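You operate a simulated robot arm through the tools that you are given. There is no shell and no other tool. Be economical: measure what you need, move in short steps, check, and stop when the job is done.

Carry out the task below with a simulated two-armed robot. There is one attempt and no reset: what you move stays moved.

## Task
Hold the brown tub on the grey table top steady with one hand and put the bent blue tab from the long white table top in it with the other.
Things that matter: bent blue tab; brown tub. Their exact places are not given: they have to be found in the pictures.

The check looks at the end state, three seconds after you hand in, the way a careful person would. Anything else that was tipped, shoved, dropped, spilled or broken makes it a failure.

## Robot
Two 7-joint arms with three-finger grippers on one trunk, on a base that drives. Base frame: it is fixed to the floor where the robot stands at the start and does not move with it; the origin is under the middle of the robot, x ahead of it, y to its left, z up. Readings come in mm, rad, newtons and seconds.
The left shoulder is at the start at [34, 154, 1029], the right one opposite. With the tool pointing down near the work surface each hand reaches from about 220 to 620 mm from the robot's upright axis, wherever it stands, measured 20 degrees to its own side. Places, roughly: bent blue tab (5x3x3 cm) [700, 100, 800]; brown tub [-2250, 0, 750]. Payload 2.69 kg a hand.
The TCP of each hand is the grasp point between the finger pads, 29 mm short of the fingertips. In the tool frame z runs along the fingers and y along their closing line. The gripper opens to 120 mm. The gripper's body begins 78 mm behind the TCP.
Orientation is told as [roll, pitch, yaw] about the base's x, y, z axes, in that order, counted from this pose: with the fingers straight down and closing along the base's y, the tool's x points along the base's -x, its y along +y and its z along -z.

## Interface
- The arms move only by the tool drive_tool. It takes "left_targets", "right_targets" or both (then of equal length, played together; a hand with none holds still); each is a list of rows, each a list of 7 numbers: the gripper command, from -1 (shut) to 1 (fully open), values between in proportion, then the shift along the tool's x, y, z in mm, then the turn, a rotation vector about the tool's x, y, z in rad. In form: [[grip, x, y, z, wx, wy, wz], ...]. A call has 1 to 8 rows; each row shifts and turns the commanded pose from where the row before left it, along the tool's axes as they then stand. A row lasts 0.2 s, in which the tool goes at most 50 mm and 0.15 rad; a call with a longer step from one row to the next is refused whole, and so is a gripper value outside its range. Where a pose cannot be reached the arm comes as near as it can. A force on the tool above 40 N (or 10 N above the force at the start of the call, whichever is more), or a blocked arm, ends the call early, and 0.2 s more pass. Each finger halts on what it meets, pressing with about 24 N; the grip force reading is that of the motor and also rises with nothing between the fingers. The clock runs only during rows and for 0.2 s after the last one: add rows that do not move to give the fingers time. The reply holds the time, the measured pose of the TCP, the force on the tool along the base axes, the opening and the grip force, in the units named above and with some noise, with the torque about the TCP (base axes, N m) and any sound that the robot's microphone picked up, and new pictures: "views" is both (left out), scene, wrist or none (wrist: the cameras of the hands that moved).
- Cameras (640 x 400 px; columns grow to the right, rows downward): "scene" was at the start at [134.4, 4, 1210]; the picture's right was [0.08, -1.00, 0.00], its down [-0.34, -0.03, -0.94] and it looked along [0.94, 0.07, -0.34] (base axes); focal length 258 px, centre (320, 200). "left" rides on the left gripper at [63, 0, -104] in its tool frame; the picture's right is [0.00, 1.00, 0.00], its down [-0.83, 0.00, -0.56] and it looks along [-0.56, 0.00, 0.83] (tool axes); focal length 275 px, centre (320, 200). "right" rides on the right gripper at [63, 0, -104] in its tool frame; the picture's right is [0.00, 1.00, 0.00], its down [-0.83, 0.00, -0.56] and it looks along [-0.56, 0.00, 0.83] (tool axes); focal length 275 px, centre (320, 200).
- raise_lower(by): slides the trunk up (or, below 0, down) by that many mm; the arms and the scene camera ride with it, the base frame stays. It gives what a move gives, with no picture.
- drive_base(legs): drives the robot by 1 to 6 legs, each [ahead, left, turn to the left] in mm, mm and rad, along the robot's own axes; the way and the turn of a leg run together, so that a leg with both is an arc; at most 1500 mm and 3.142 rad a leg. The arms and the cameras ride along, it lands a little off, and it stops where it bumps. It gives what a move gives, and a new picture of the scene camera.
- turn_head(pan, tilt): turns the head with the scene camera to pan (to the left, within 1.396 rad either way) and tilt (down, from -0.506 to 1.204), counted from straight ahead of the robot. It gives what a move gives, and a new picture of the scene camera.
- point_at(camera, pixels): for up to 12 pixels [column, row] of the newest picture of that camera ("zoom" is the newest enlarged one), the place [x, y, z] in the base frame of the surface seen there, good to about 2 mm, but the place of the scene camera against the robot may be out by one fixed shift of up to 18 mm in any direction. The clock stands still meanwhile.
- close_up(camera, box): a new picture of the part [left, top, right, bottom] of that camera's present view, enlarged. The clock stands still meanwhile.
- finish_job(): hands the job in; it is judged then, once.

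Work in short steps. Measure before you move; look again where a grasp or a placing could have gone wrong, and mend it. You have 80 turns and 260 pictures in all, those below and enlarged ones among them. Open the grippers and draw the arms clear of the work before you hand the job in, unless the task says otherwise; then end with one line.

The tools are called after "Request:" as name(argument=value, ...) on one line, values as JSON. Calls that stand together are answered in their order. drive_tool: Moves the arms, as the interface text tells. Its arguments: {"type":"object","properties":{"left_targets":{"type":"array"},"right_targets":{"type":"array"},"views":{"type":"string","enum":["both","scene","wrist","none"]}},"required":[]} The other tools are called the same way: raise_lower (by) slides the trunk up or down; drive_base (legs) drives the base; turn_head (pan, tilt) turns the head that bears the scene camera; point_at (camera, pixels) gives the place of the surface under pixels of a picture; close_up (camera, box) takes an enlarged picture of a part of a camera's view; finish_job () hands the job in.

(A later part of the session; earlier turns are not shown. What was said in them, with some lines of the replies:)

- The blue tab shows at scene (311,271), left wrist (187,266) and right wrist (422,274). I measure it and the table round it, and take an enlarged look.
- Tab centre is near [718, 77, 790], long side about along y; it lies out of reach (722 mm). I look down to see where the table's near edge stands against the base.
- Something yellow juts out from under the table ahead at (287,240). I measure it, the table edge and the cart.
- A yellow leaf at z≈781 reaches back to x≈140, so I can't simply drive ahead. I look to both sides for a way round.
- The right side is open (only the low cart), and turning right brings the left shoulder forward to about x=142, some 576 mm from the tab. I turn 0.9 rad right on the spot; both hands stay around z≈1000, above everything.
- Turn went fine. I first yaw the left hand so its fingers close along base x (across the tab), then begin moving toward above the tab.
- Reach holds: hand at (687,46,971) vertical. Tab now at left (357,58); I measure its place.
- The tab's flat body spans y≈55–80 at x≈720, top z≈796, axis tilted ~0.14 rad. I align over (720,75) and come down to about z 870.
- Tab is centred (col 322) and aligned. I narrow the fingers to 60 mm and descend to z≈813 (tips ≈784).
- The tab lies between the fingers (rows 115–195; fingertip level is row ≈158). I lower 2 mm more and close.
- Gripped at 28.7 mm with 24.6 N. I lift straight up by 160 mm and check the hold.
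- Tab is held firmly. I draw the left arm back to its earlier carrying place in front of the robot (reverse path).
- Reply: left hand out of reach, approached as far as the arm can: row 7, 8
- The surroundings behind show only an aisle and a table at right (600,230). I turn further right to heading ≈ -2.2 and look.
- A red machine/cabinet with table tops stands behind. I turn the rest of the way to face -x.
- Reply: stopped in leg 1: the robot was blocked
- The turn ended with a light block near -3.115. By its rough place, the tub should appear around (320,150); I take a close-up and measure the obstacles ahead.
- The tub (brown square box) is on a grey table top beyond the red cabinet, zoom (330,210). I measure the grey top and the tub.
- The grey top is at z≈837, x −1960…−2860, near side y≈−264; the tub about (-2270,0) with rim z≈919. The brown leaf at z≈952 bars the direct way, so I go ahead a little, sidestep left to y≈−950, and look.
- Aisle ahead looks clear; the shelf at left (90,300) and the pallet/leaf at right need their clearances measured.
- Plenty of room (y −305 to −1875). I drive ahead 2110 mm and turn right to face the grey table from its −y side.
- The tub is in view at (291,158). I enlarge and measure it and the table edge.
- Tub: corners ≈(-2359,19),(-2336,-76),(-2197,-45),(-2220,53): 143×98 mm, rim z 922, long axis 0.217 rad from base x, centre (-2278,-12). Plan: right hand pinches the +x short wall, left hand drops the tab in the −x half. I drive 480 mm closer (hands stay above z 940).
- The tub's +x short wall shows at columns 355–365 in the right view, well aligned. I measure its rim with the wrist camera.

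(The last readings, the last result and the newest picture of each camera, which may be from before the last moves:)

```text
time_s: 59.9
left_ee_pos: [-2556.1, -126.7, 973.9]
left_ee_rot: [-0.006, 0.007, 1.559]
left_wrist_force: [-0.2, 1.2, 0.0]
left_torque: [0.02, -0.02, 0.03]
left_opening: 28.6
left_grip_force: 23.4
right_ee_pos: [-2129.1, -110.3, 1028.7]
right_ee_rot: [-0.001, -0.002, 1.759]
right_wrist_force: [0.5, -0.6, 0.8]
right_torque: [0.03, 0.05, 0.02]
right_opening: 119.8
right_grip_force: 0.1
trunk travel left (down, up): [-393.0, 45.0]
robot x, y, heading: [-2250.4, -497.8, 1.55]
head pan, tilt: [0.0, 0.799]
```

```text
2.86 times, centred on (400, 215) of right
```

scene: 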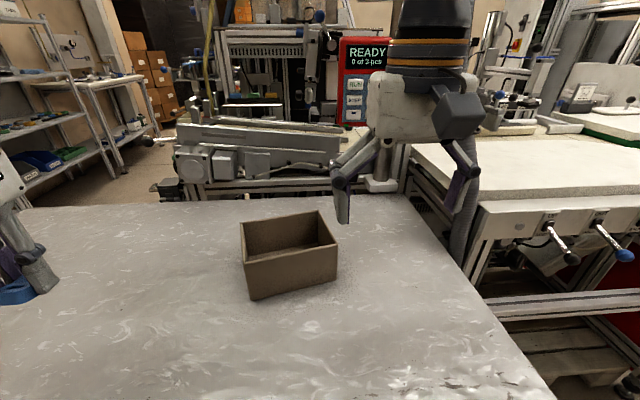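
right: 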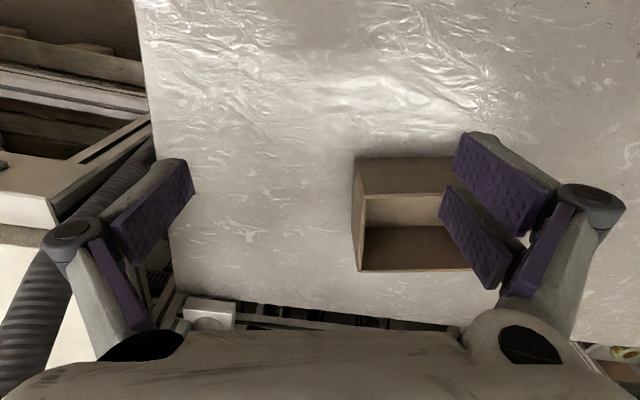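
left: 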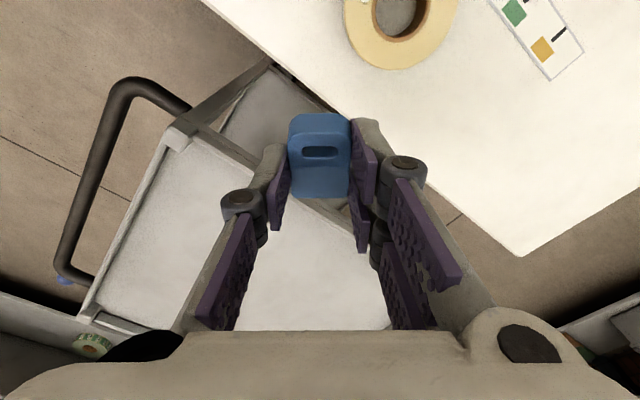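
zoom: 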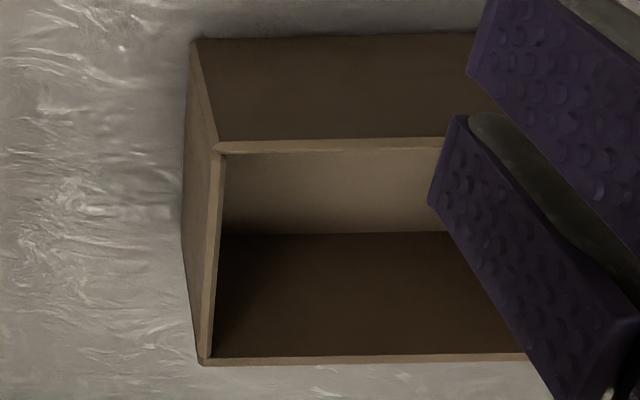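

Wrist readings: wall rim from (-2185,-41) to (-2212,57), z 913. I align the yaw by 0.06 more, narrow to 40 mm and move over the wall's middle (-2199,6) at z≈960.

Request:
drive_tool(right_targets=[[0.3, 0, 0, 0, 0, 0, -0.06], [-0.33, -32.4, 9.8, 10, 0, 0, 0], [-0.33, -32.4, 9.8, 19, 0, 0, 0], [-0.33, -32.4, 9.8, 20, 0, 0, 0], [-0.33, -32.4, 9.8, 20, 0, 0, 0], [-0.33, 0, 0, 0, 0, 0, 0]])

```text
time_s: 61.2
left_ee_pos: [-2555.3, -127.6, 974.3]
left_ee_rot: [-0.005, 0.004, 1.56]
left_wrist_force: [0.4, 0.9, -0.3]
left_torque: [0.01, 0.01, -0.01]
left_opening: 28.9
left_grip_force: 23.7
right_ee_pos: [-2199.4, 6.1, 960.5]
right_ee_rot: [-0.002, 0.0, 1.817]
right_wrist_force: [0.1, -0.2, -0.5]
right_torque: [0.0, 0.01, 0.0]
right_opening: 40.2
right_grip_force: 0.1
trunk travel left (down, up): [-393.0, 45.0]
robot x, y, heading: [-2249.7, -494.9, 1.561]
head pan, tilt: [0.0, 0.799]
```

scene: 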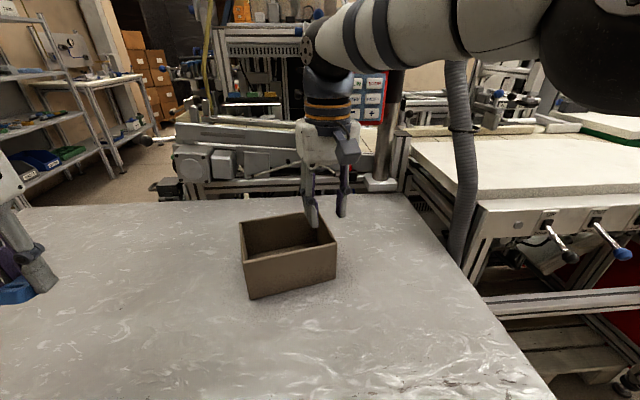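
right: 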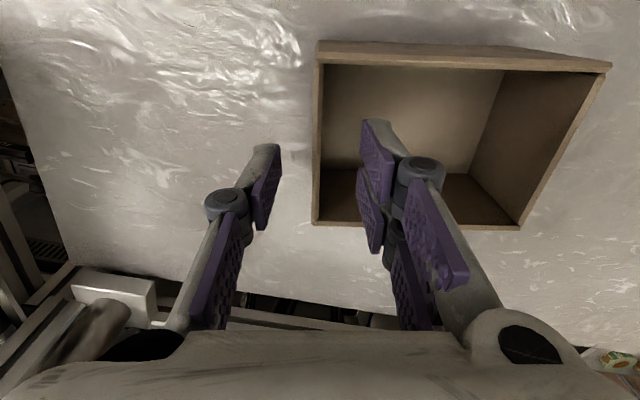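

The wall (col ≈318, rows 60–225) is centred between the fingers. I descend to z≈908, then pinch.

Request:
drive_tool(right_targets=[[-0.33, 0, 0, 15, 0, 0, 0], [-0.33, 0, 0, 15, 0, 0, 0], [-0.33, 0, 0, 12, 0, 0, 0], [-0.33, 0, 0, 9, 0, 0, 0], [-0.33, 0, 0, 0, 0, 0, 0], [-0.5, 0, 0, 0, 0, 0, 0], [-0.7, 0, 0, 0, 0, 0, 0]], views="wrist")

```text
time_s: 62.9
left_ee_pos: [-2557.0, -125.6, 974.1]
left_ee_rot: [-0.005, 0.005, 1.557]
left_wrist_force: [-0.6, 0.4, 0.0]
left_torque: [-0.01, 0.0, 0.01]
left_opening: 29.0
left_grip_force: 24.2
right_ee_pos: [-2199.4, 5.5, 908.4]
right_ee_rot: [-0.002, -0.001, 1.817]
right_wrist_force: [0.4, 0.0, 1.2]
right_torque: [0.0, 0.0, -0.02]
right_opening: 18.0
right_grip_force: 0.0
trunk travel left (down, up): [-393.0, 45.0]
robot x, y, heading: [-2250.7, -497.4, 1.557]
head pan, tilt: [0.0, 0.799]
```

right: 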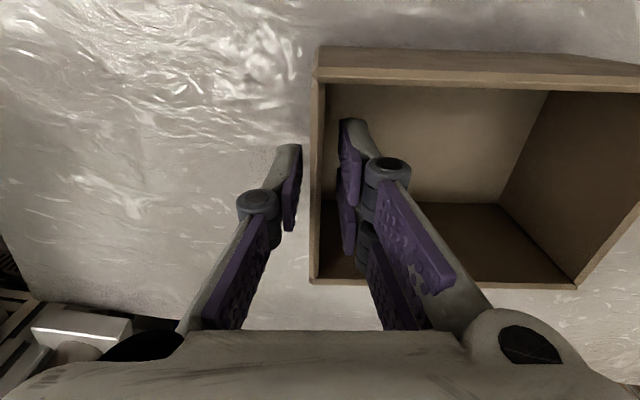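

Fingers straddle the wall evenly. I close gently.

Request:
drive_tool(right_targets=[[-0.8, 0, -1.5, 0, 0, 0, 0], [-0.88, 0, 0, 0, 0, 0, 0], [-0.94, 0, 0, 0, 0, 0, 0], [-1, 0, 0, 0, 0, 0, 0], [-1, 0, 0, 0, 0, 0, 0]], views="wrist")

```text
time_s: 64.0
left_ee_pos: [-2555.9, -126.6, 974.1]
left_ee_rot: [-0.006, 0.007, 1.559]
left_wrist_force: [-0.1, -0.6, -0.6]
left_torque: [0.0, 0.03, 0.02]
left_opening: 28.8
left_grip_force: 23.9
right_ee_pos: [-2196.4, 7.3, 908.9]
right_ee_rot: [-0.002, -0.002, 1.818]
right_wrist_force: [0.5, 0.6, 0.5]
right_torque: [0.02, 0.04, -0.02]
right_opening: 5.7
right_grip_force: 24.1
trunk travel left (down, up): [-393.0, 45.0]
robot x, y, heading: [-2245.4, -500.8, 1.555]
head pan, tilt: [0.0, 0.799]
```

right: 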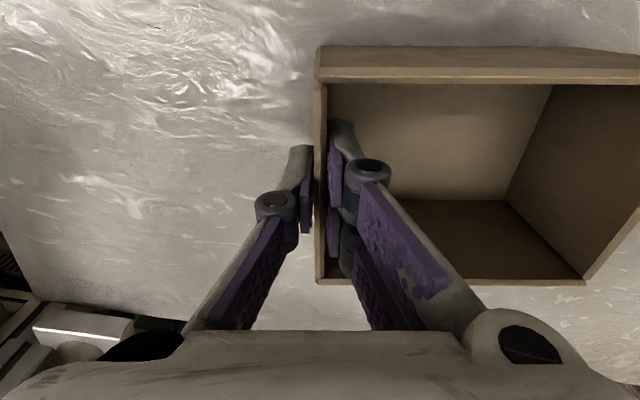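

The right hand holds the tub wall (5.7 mm, 24 N). Now I raise the left hand and yaw it ~1.31 rad so its fingers close across the tub's width, keeping its wrist clear of the right one.

Request:
drive_tool(left_targets=[[-1, 0, 0, -5, 0, 0, 0.14], [-1, 0, 0, -5, 0, 0, 0.145], [-1, 0, 0, -5, 0, 0, 0.145], [-1, 0, 0, -5, 0, 0, 0.145], [-1, 0, 0, -5, 0, 0, 0.145], [-1, 0, 0, -5, 0, 0, 0.145], [-1, 0, 0, 0, 0, 0, 0.145], [-1, 0, 0, 0, 0, 0, 0.145]], views="scene")

```text
time_s: 65.8
left_ee_pos: [-2559.7, -124.3, 1004.0]
left_ee_rot: [-0.013, -0.006, 0.4]
left_wrist_force: [0.3, 0.4, -0.4]
left_torque: [-0.02, 0.0, -0.03]
left_opening: 28.8
left_grip_force: 24.2
left hand out of reach, approached as far as the arm can: row 5
right_ee_pos: [-2198.3, 7.5, 909.0]
right_ee_rot: [-0.004, -0.002, 1.817]
right_wrist_force: [0.1, 0.0, -0.4]
right_torque: [0.03, -0.02, -0.03]
right_opening: 6.1
right_grip_force: 24.0
trunk travel left (down, up): [-393.0, 45.0]
robot x, y, heading: [-2251.0, -495.7, 1.552]
head pan, tilt: [0.0, 0.799]
```

scene: 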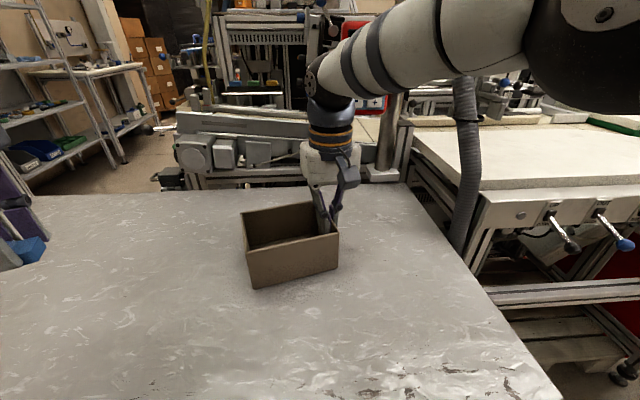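

Left hand is at yaw 0.40, tab still held. I finish the yaw, come to (-2400,-45), and tilt 0.3 rad so the wrist leans away from the right arm.

Request:
drive_tool(left_targets=[[-1, 0, 0, 0, 0, 0, 0.149], [-1, -43.6, 9.3, 0, 0, 0, 0], [-1, -43.6, 9.3, 0, 0, 0, 0], [-1, -43.6, 9.3, 0, 0, 0, 0], [-1, -43.6, 9.3, 0, 0, 0, 0], [-1, 0, 0, 0, 0, -0.149, 0], [-1, 0, 0, 0, 0, -0.149, 0], [-1, 0, 0, 0, 0, 0, 0]])

```text
time_s: 67.7
left_ee_pos: [-2405.9, -31.8, 1003.5]
left_ee_rot: [-0.001, -0.302, 0.254]
left_wrist_force: [0.2, -0.2, -1.1]
left_torque: [0.02, 0.01, 0.0]
left_opening: 29.0
left_grip_force: 23.6
left hand out of reach, approached as far as the arm can: row 2, 3
right_ee_pos: [-2197.7, 6.7, 909.1]
right_ee_rot: [-0.001, -0.003, 1.817]
right_wrist_force: [0.4, 0.3, -0.3]
right_torque: [-0.04, 0.0, 0.03]
right_opening: 5.9
right_grip_force: 23.8
trunk travel left (down, up): [-393.0, 45.0]
robot x, y, heading: [-2246.4, -496.2, 1.555]
head pan, tilt: [0.0, 0.799]
```

scene: 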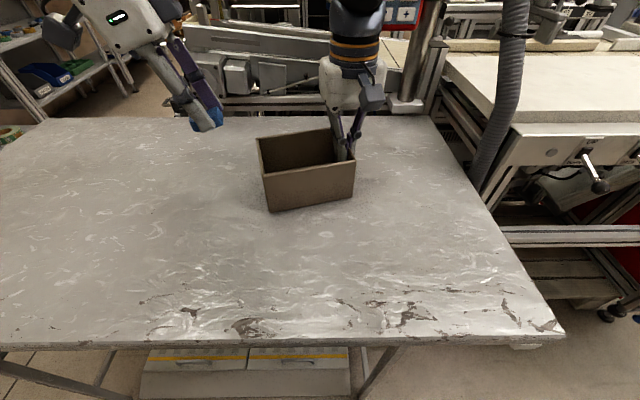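
left: 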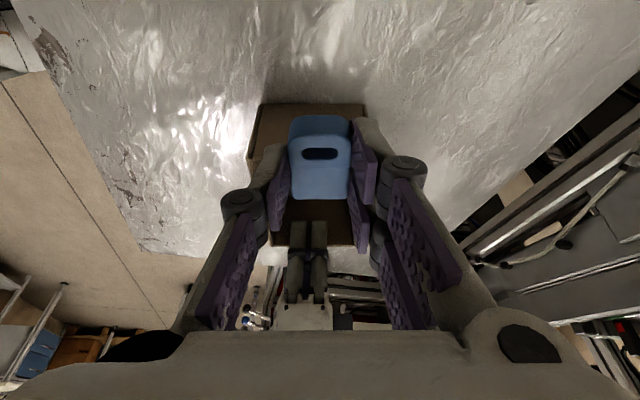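

The tab hangs aligned over the tub. I move to above the tub's inside, TCP (-2287,-17,985), tab bottom still ≈30 mm above the rim.

Request:
drive_tool(left_targets=[[-1, -27, -3.7, 13, 0, 0, 0], [-1, -27, -3.7, 13, 0, 0, 0], [-1, -27, -3.7, 13, 0, 0, 0], [-1, -27, -3.7, 13, 0, 0, 0], [-1, 0, 0, 0, 0, 0, 0]])

```text
time_s: 68.8
left_ee_pos: [-2288.7, -17.3, 986.4]
left_ee_rot: [-0.002, -0.302, 0.253]
left_wrist_force: [0.0, -0.1, 0.7]
left_torque: [0.0, 0.01, -0.01]
left_opening: 28.8
left_grip_force: 24.2
right_ee_pos: [-2198.2, 7.1, 909.1]
right_ee_rot: [-0.002, -0.002, 1.818]
right_wrist_force: [-0.3, 0.0, -0.3]
right_torque: [0.04, 0.02, -0.03]
right_opening: 6.0
right_grip_force: 24.3
trunk travel left (down, up): [-393.0, 45.0]
robot x, y, heading: [-2250.7, -500.5, 1.553]
head pan, tilt: [0.0, 0.799]
```

scene: 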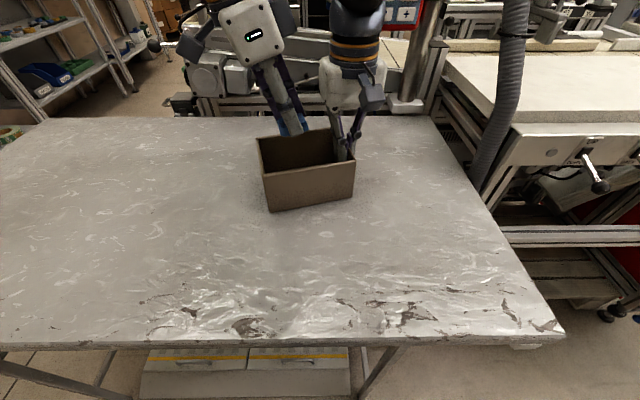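
left: 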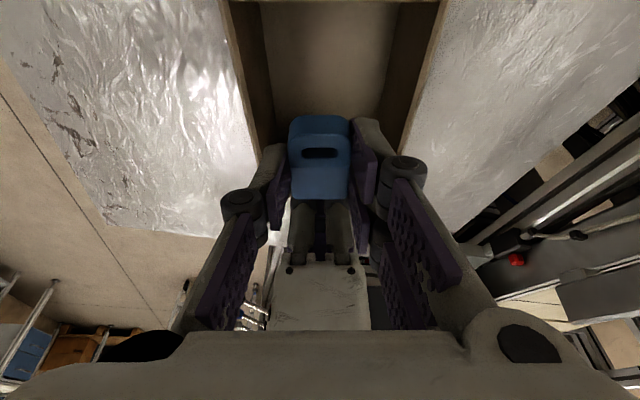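

The tub's walls show at left-view (~240,60) and (~430,60). I measure the rims to centre the tab across the width.

Request:
point_at(camera="left", pixels=[[240, 60], [236, 40], [431, 60], [436, 40], [255, 120], [411, 120], [330, 60], [320, 30], [330, 3]])

Request:
close_up(camera="left", box=[200, 0, 480, 175])

```text
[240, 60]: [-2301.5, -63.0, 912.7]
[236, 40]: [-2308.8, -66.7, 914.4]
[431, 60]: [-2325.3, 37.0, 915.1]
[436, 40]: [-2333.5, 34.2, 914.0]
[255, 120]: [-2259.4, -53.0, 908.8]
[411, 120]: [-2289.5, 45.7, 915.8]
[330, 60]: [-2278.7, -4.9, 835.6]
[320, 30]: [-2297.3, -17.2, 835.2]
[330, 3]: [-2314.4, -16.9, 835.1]
```

```text
2.29 times, centred on (340, 88) of left
```

zoom: 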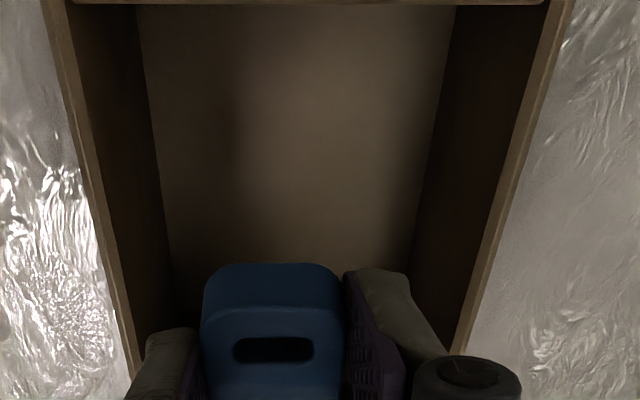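

The tub's mid-line passes y≈-7 at x=-2288, so I shift 10 mm across and descend 70 mm, placing the tab ≈35 mm above the tub floor.

Request:
drive_tool(left_targets=[[-1, 0, 10, 0, 0, 0, 0], [-1, 5.2, 0, 17, 0, 0, 0], [-1, 5.2, 0, 17, 0, 0, 0], [-1, 5.2, 0, 17, 0, 0, 0], [-1, 5.2, 0, 17, 0, 0, 0], [-1, 0, 0, 0, 0, 0, 0]])

```text
time_s: 70.2
left_ee_pos: [-2289.8, -6.1, 914.8]
left_ee_rot: [-0.002, -0.302, 0.253]
left_wrist_force: [1.0, 0.8, 0.0]
left_torque: [0.02, -0.02, 0.0]
left_opening: 29.0
left_grip_force: 24.3
right_ee_pos: [-2196.7, 7.6, 908.6]
right_ee_rot: [0.0, -0.002, 1.817]
right_wrist_force: [0.1, 0.2, 0.4]
right_torque: [0.03, -0.01, 0.01]
right_opening: 6.1
right_grip_force: 24.0
trunk travel left (down, up): [-393.0, 45.0]
robot x, y, heading: [-2247.3, -497.9, 1.553]
head pan, tilt: [0.0, 0.799]
```

scene: 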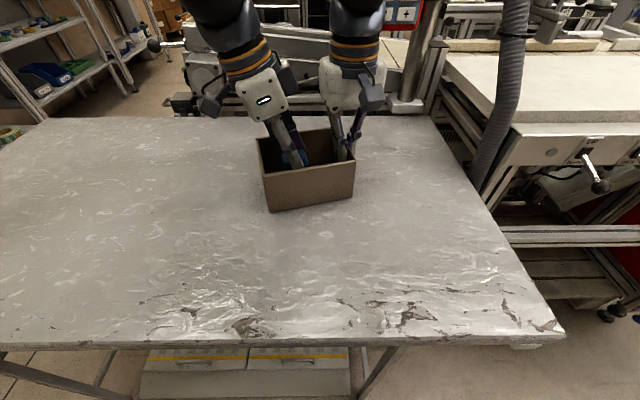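
left: 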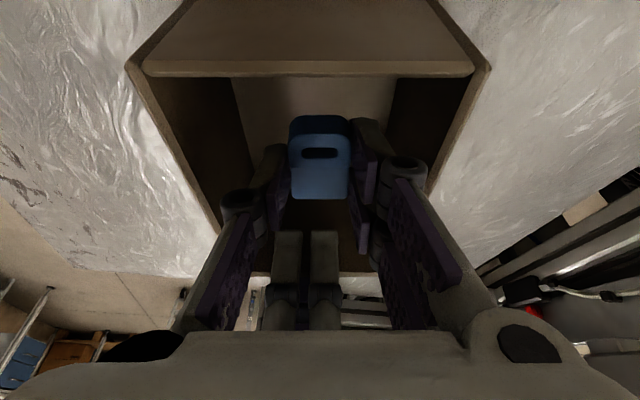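

The tab is within the walls. I lower another 20 mm, then open partly to 50 mm to let it drop.

Request:
drive_tool(left_targets=[[-1, 2.9, 0, 9.5, 0, 0, 0], [-1, 2.9, 0, 9.5, 0, 0, 0], [-1, 0, 0, 0, 0, 0, 0], [-0.4, 0, 0, 0, 0, 0, 0], [-0.2, 0, 0, 0, 0, 0, 0], [-0.2, 0, 0, 0, 0, 0, 0], [-0.2, 0, 0, 0, 0, 0, 0]])

```text
time_s: 71.8
left_ee_pos: [-2291.1, -6.2, 894.9]
left_ee_rot: [-0.003, -0.303, 0.254]
left_wrist_force: [-0.1, 0.4, 0.2]
left_torque: [-0.01, -0.02, 0.01]
left_opening: 48.0
left_grip_force: 0.0
right_ee_pos: [-2196.7, 6.2, 909.2]
right_ee_rot: [-0.003, -0.002, 1.816]
right_wrist_force: [0.3, 0.0, 0.0]
right_torque: [0.0, 0.02, -0.02]
right_opening: 5.9
right_grip_force: 23.7
trunk travel left (down, up): [-393.0, 45.0]
robot x, y, heading: [-2246.5, -497.0, 1.549]
head pan, tilt: [0.0, 0.799]
```

scene: 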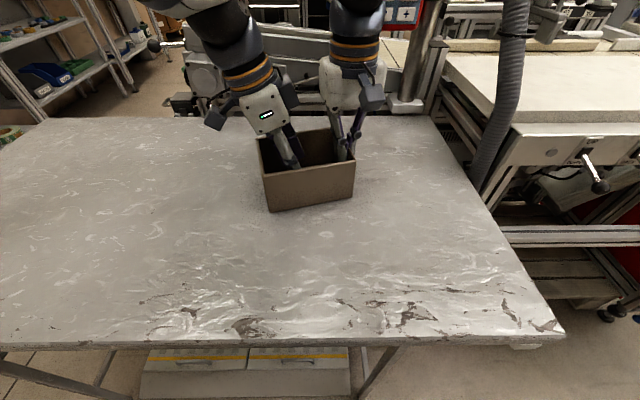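
left: 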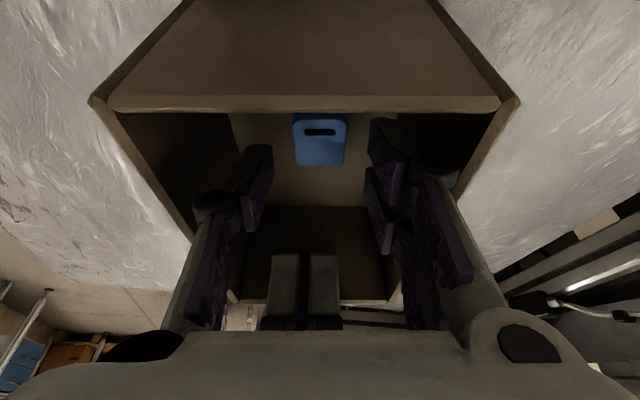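

The tab has dropped to the tub floor. I raise the left hand straight up 140 mm with the fingers as they are, then away to −x.

Request:
drive_tool(left_targets=[[-0.2, -5.9, 0, -19, 0, 0, 0], [-0.2, -8.9, 0, -28.7, 0, 0, 0], [-0.2, -8.9, 0, -28.7, 0, 0, 0], [-0.2, -8.9, 0, -28.7, 0, 0, 0], [-0.2, -8.9, 0, -28.7, 0, 0, 0], [-0.2, 40, 0, -12, 0, 0, 0], [-0.2, 40, 0, -12, 0, 0, 0], [-0.2, 40, 0, -12, 0, 0, 0]])

```text
time_s: 73.7
left_ee_pos: [-2414.5, -37.4, 1034.7]
left_ee_rot: [-0.002, -0.303, 0.253]
left_wrist_force: [-0.6, -0.2, 0.2]
left_torque: [0.02, 0.01, -0.02]
left_opening: 47.9
left_grip_force: 0.0
right_ee_pos: [-2199.4, 7.2, 909.8]
right_ee_rot: [-0.001, -0.002, 1.817]
right_wrist_force: [-0.1, 0.6, 0.2]
right_torque: [0.01, -0.06, 0.03]
right_opening: 5.9
right_grip_force: 23.8
trunk travel left (down, up): [-393.0, 45.0]
robot x, y, heading: [-2251.6, -496.0, 1.556]
head pan, tilt: [0.0, 0.799]
```

scene: 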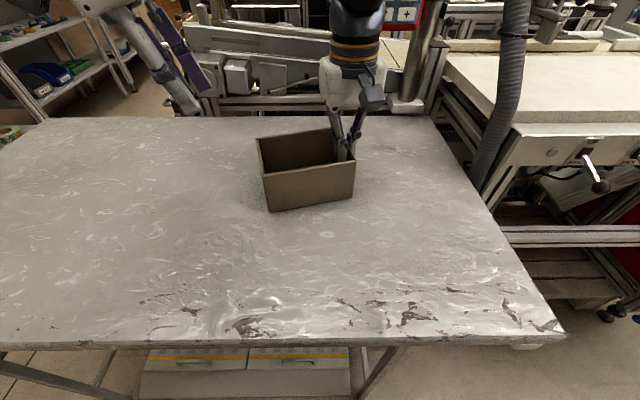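
left: 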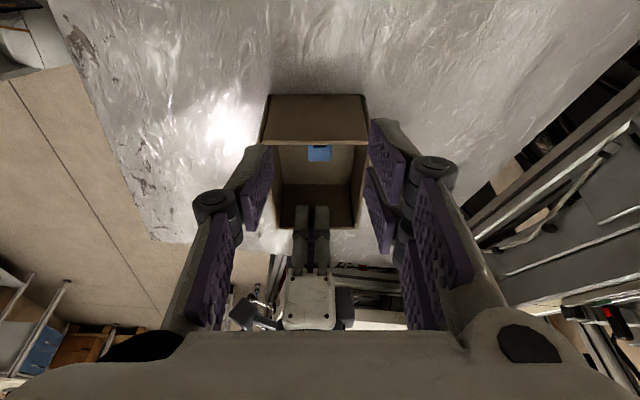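

Tab is seen in the tub at left-view (319,152). I open the right hand to 40 mm and lift it straight up 100 mm.

Request:
drive_tool(right_targets=[[-0.7, 0, 0, 0, 0, 0, 0], [-0.33, 0, 0, 0, 0, 0, 0], [-0.33, 0, 0, 0, 0, 0, 0], [-0.33, 0, 0, -15, 0, 0, 0], [-0.33, 0, 0, -25, 0, 0, 0], [-0.33, 0, 0, -30, 0, 0, 0], [-0.33, 0, 0, -30, 0, 0, 0]])

```text
time_s: 75.2
left_ee_pos: [-2413.3, -36.4, 1034.8]
left_ee_rot: [-0.004, -0.301, 0.254]
left_wrist_force: [0.7, -0.4, 0.0]
left_torque: [0.0, 0.03, 0.02]
left_opening: 47.9
left_grip_force: 0.0
right_ee_pos: [-2198.9, 6.2, 1009.2]
right_ee_rot: [-0.001, -0.003, 1.819]
right_wrist_force: [0.0, -0.1, -0.1]
right_torque: [0.02, 0.0, -0.05]
right_opening: 40.1
right_grip_force: 0.1
trunk travel left (down, up): [-393.0, 45.0]
robot x, y, heading: [-2246.6, -493.5, 1.558]
head pan, tilt: [0.0, 0.799]
```

scene: 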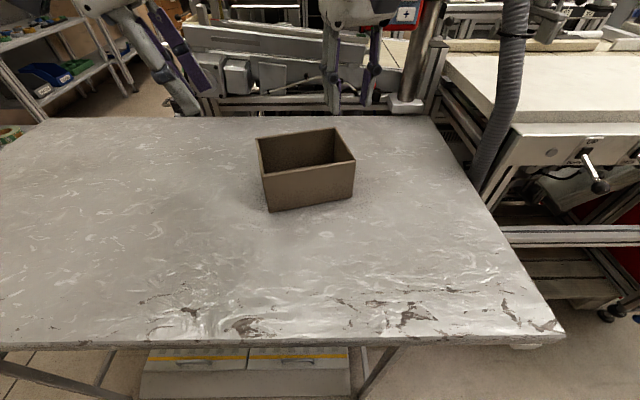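
right: 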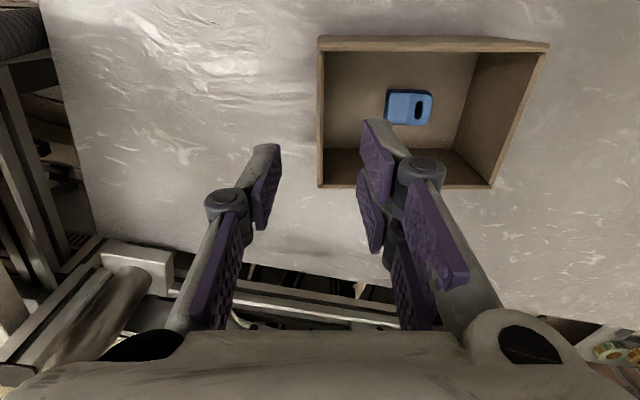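

The tab rests on the tub floor, right view (408,106), and the tub stands upright unmoved. I open both grippers, draw the arms up and then back the robot off.

Request:
drive_tool(right_targets=[[-0.33, 20, -10, -15, 0, 0, 0], [0.2, 35, -15, 0, 0, 0, 0], [1, 35, -15, 0, 0, 0, 0], [1, 35, -10, 0, 0, 0, 0]], left_targets=[[0, 30, 0, -10, 0, 0, 0], [0.5, 30, 0, -10, 0, 0, 0], [1, 20, 0, -8, 0, 0, 0], [1, 0, 0, 0, 0, 0, 0]], views="none")

Request:
drive_base(legs=[[-350, 0, 0]])

```text
time_s: 76.2
left_ee_pos: [-2494.0, -58.4, 1038.0]
left_ee_rot: [-0.001, -0.3, 0.255]
left_wrist_force: [0.2, -0.3, 0.5]
left_torque: [-0.03, 0.01, -0.02]
left_opening: 120.1
left_grip_force: 0.2
right_ee_pos: [-2119.1, -101.9, 1025.1]
right_ee_rot: [-0.003, -0.003, 1.818]
right_wrist_force: [0.3, -1.1, -0.9]
right_torque: [0.03, 0.02, -0.01]
right_opening: 119.8
right_grip_force: 0.0
trunk travel left (down, up): [-393.0, 45.0]
robot x, y, heading: [-2250.1, -500.6, 1.558]
head pan, tilt: [0.0, 0.799]
```

```text
time_s: 78.5
left_ee_pos: [-2499.3, -407.5, 1037.8]
left_ee_rot: [-0.005, -0.302, 0.25]
left_wrist_force: [-0.3, -0.3, 0.1]
left_torque: [0.02, -0.01, 0.0]
left_opening: 120.1
left_grip_force: 0.0
right_ee_pos: [-2123.9, -451.3, 1025.2]
right_ee_rot: [0.0, -0.001, 1.816]
right_wrist_force: [-0.1, -0.5, 0.8]
right_torque: [0.03, 0.0, 0.01]
right_opening: 120.0
right_grip_force: 0.1
trunk travel left (down, up): [-393.0, 45.0]
robot x, y, heading: [-2253.8, -847.0, 1.554]
head pan, tilt: [0.0, 0.799]
```

scene: 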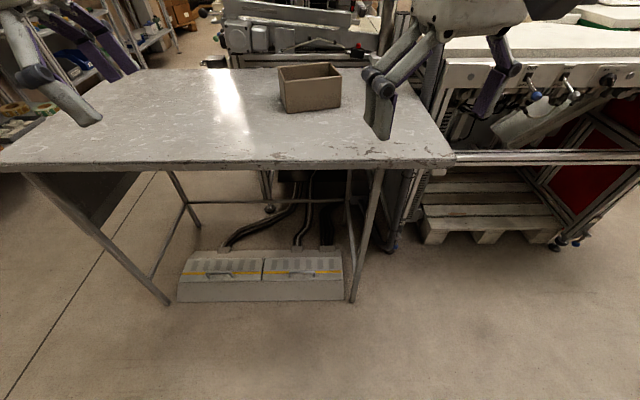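

The tub stands as it was with the arms clear. The robot was blocked lightly near the start, so I look back that way to check nothing was upset.

Request:
drive_base(legs=[[0, -300, 0], [0, 0, -1.1]])

Request:
turn_head(pan=-0.1, tilt=0.3)

```text
time_s: 84.2
left_ee_pos: [-1674.0, -432.0, 1037.7]
left_ee_rot: [-0.004, -0.302, -0.847]
left_wrist_force: [0.3, 0.2, -0.3]
left_torque: [-0.01, -0.01, 0.02]
left_opening: 120.3
left_grip_force: 0.1
right_ee_pos: [-1542.6, -786.9, 1024.4]
right_ee_rot: [-0.002, -0.002, 0.718]
right_wrist_force: [0.1, 0.0, 0.0]
right_torque: [-0.01, -0.01, -0.02]
right_opening: 119.8
right_grip_force: 0.0
trunk travel left (down, up): [-393.0, 45.0]
robot x, y, heading: [-1951.8, -851.1, 0.457]
head pan, tilt: [0.0, 0.799]
```

scene: 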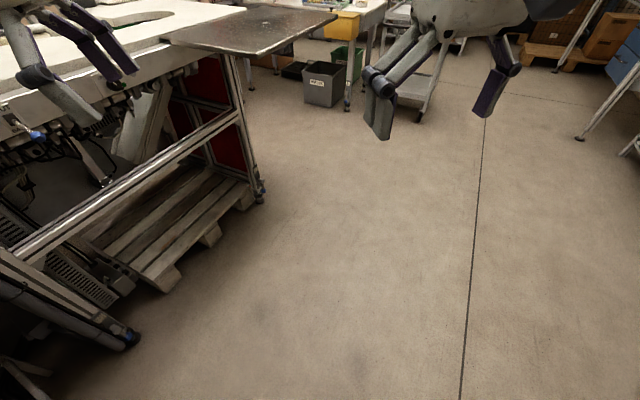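

```text
time_s: 85.1
left_ee_pos: [-1673.3, -432.4, 1035.8]
left_ee_rot: [-0.005, -0.303, -0.844]
left_wrist_force: [-0.9, 0.0, 0.4]
left_torque: [0.0, 0.01, 0.02]
left_opening: 119.9
left_grip_force: 0.0
right_ee_pos: [-1541.4, -787.1, 1025.2]
right_ee_rot: [-0.003, -0.001, 0.718]
right_wrist_force: [0.5, 0.7, 0.6]
right_torque: [-0.02, 0.01, -0.02]
right_opening: 120.2
right_grip_force: 0.2
trunk travel left (down, up): [-393.0, 45.0]
robot x, y, heading: [-1955.8, -848.8, 0.456]
head pan, tilt: [-0.099, 0.3]
```

scene: 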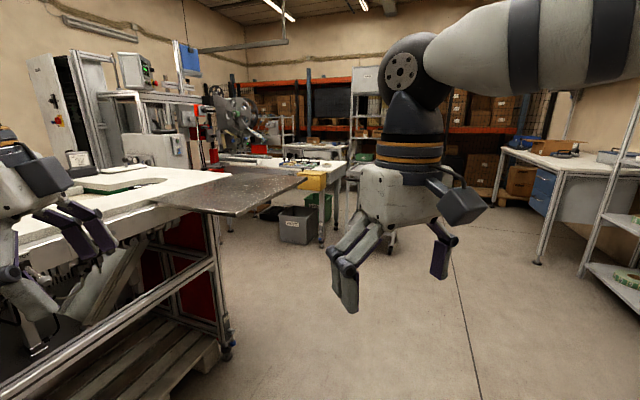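

Request:
close_up(camera="scene", box=[200, 130, 380, 250])

```text
3.33 times, centred on (290, 190) of scene
```

zoom: 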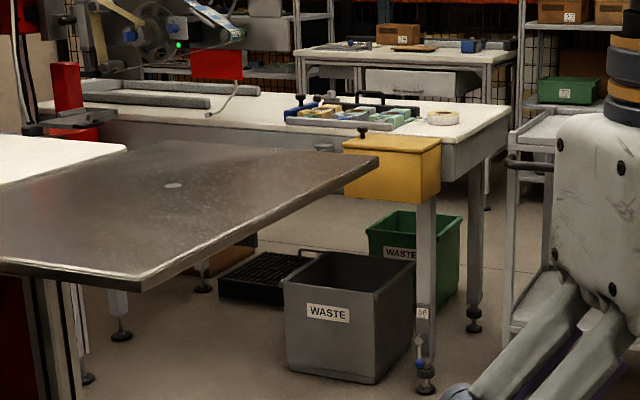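

Everything stands upright there. I measure the grey bin's rim to compare with where it showed at the start, (188–212, 210–248) in the downward view.

Request:
point_at(camera="zoom", pixels=[[285, 284], [375, 292], [414, 262], [318, 253], [378, 380], [345, 160], [375, 158], [440, 150]])

```text
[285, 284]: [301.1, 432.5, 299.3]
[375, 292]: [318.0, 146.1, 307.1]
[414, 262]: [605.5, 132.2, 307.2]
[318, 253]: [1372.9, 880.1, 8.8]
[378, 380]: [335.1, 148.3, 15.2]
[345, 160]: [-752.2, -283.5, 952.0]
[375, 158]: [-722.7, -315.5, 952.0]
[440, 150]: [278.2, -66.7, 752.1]
```

The bin projects to the same pixels as at the start (≈(190,249)), so it was not moved. The tab is in the tub, the grippers are open and the arms are clear, so I hand in.

Request:
finish_job()

```text
The job is handed in.
```

The job is handed in: the bent blue tab is in the brown tub, which I held by one wall with the right hand while the left hand let the tab go. The tub is still upright on the grey table; the robot was lightly blocked once while turning near the start, and nothing there looked tipped or shifted when I checked.
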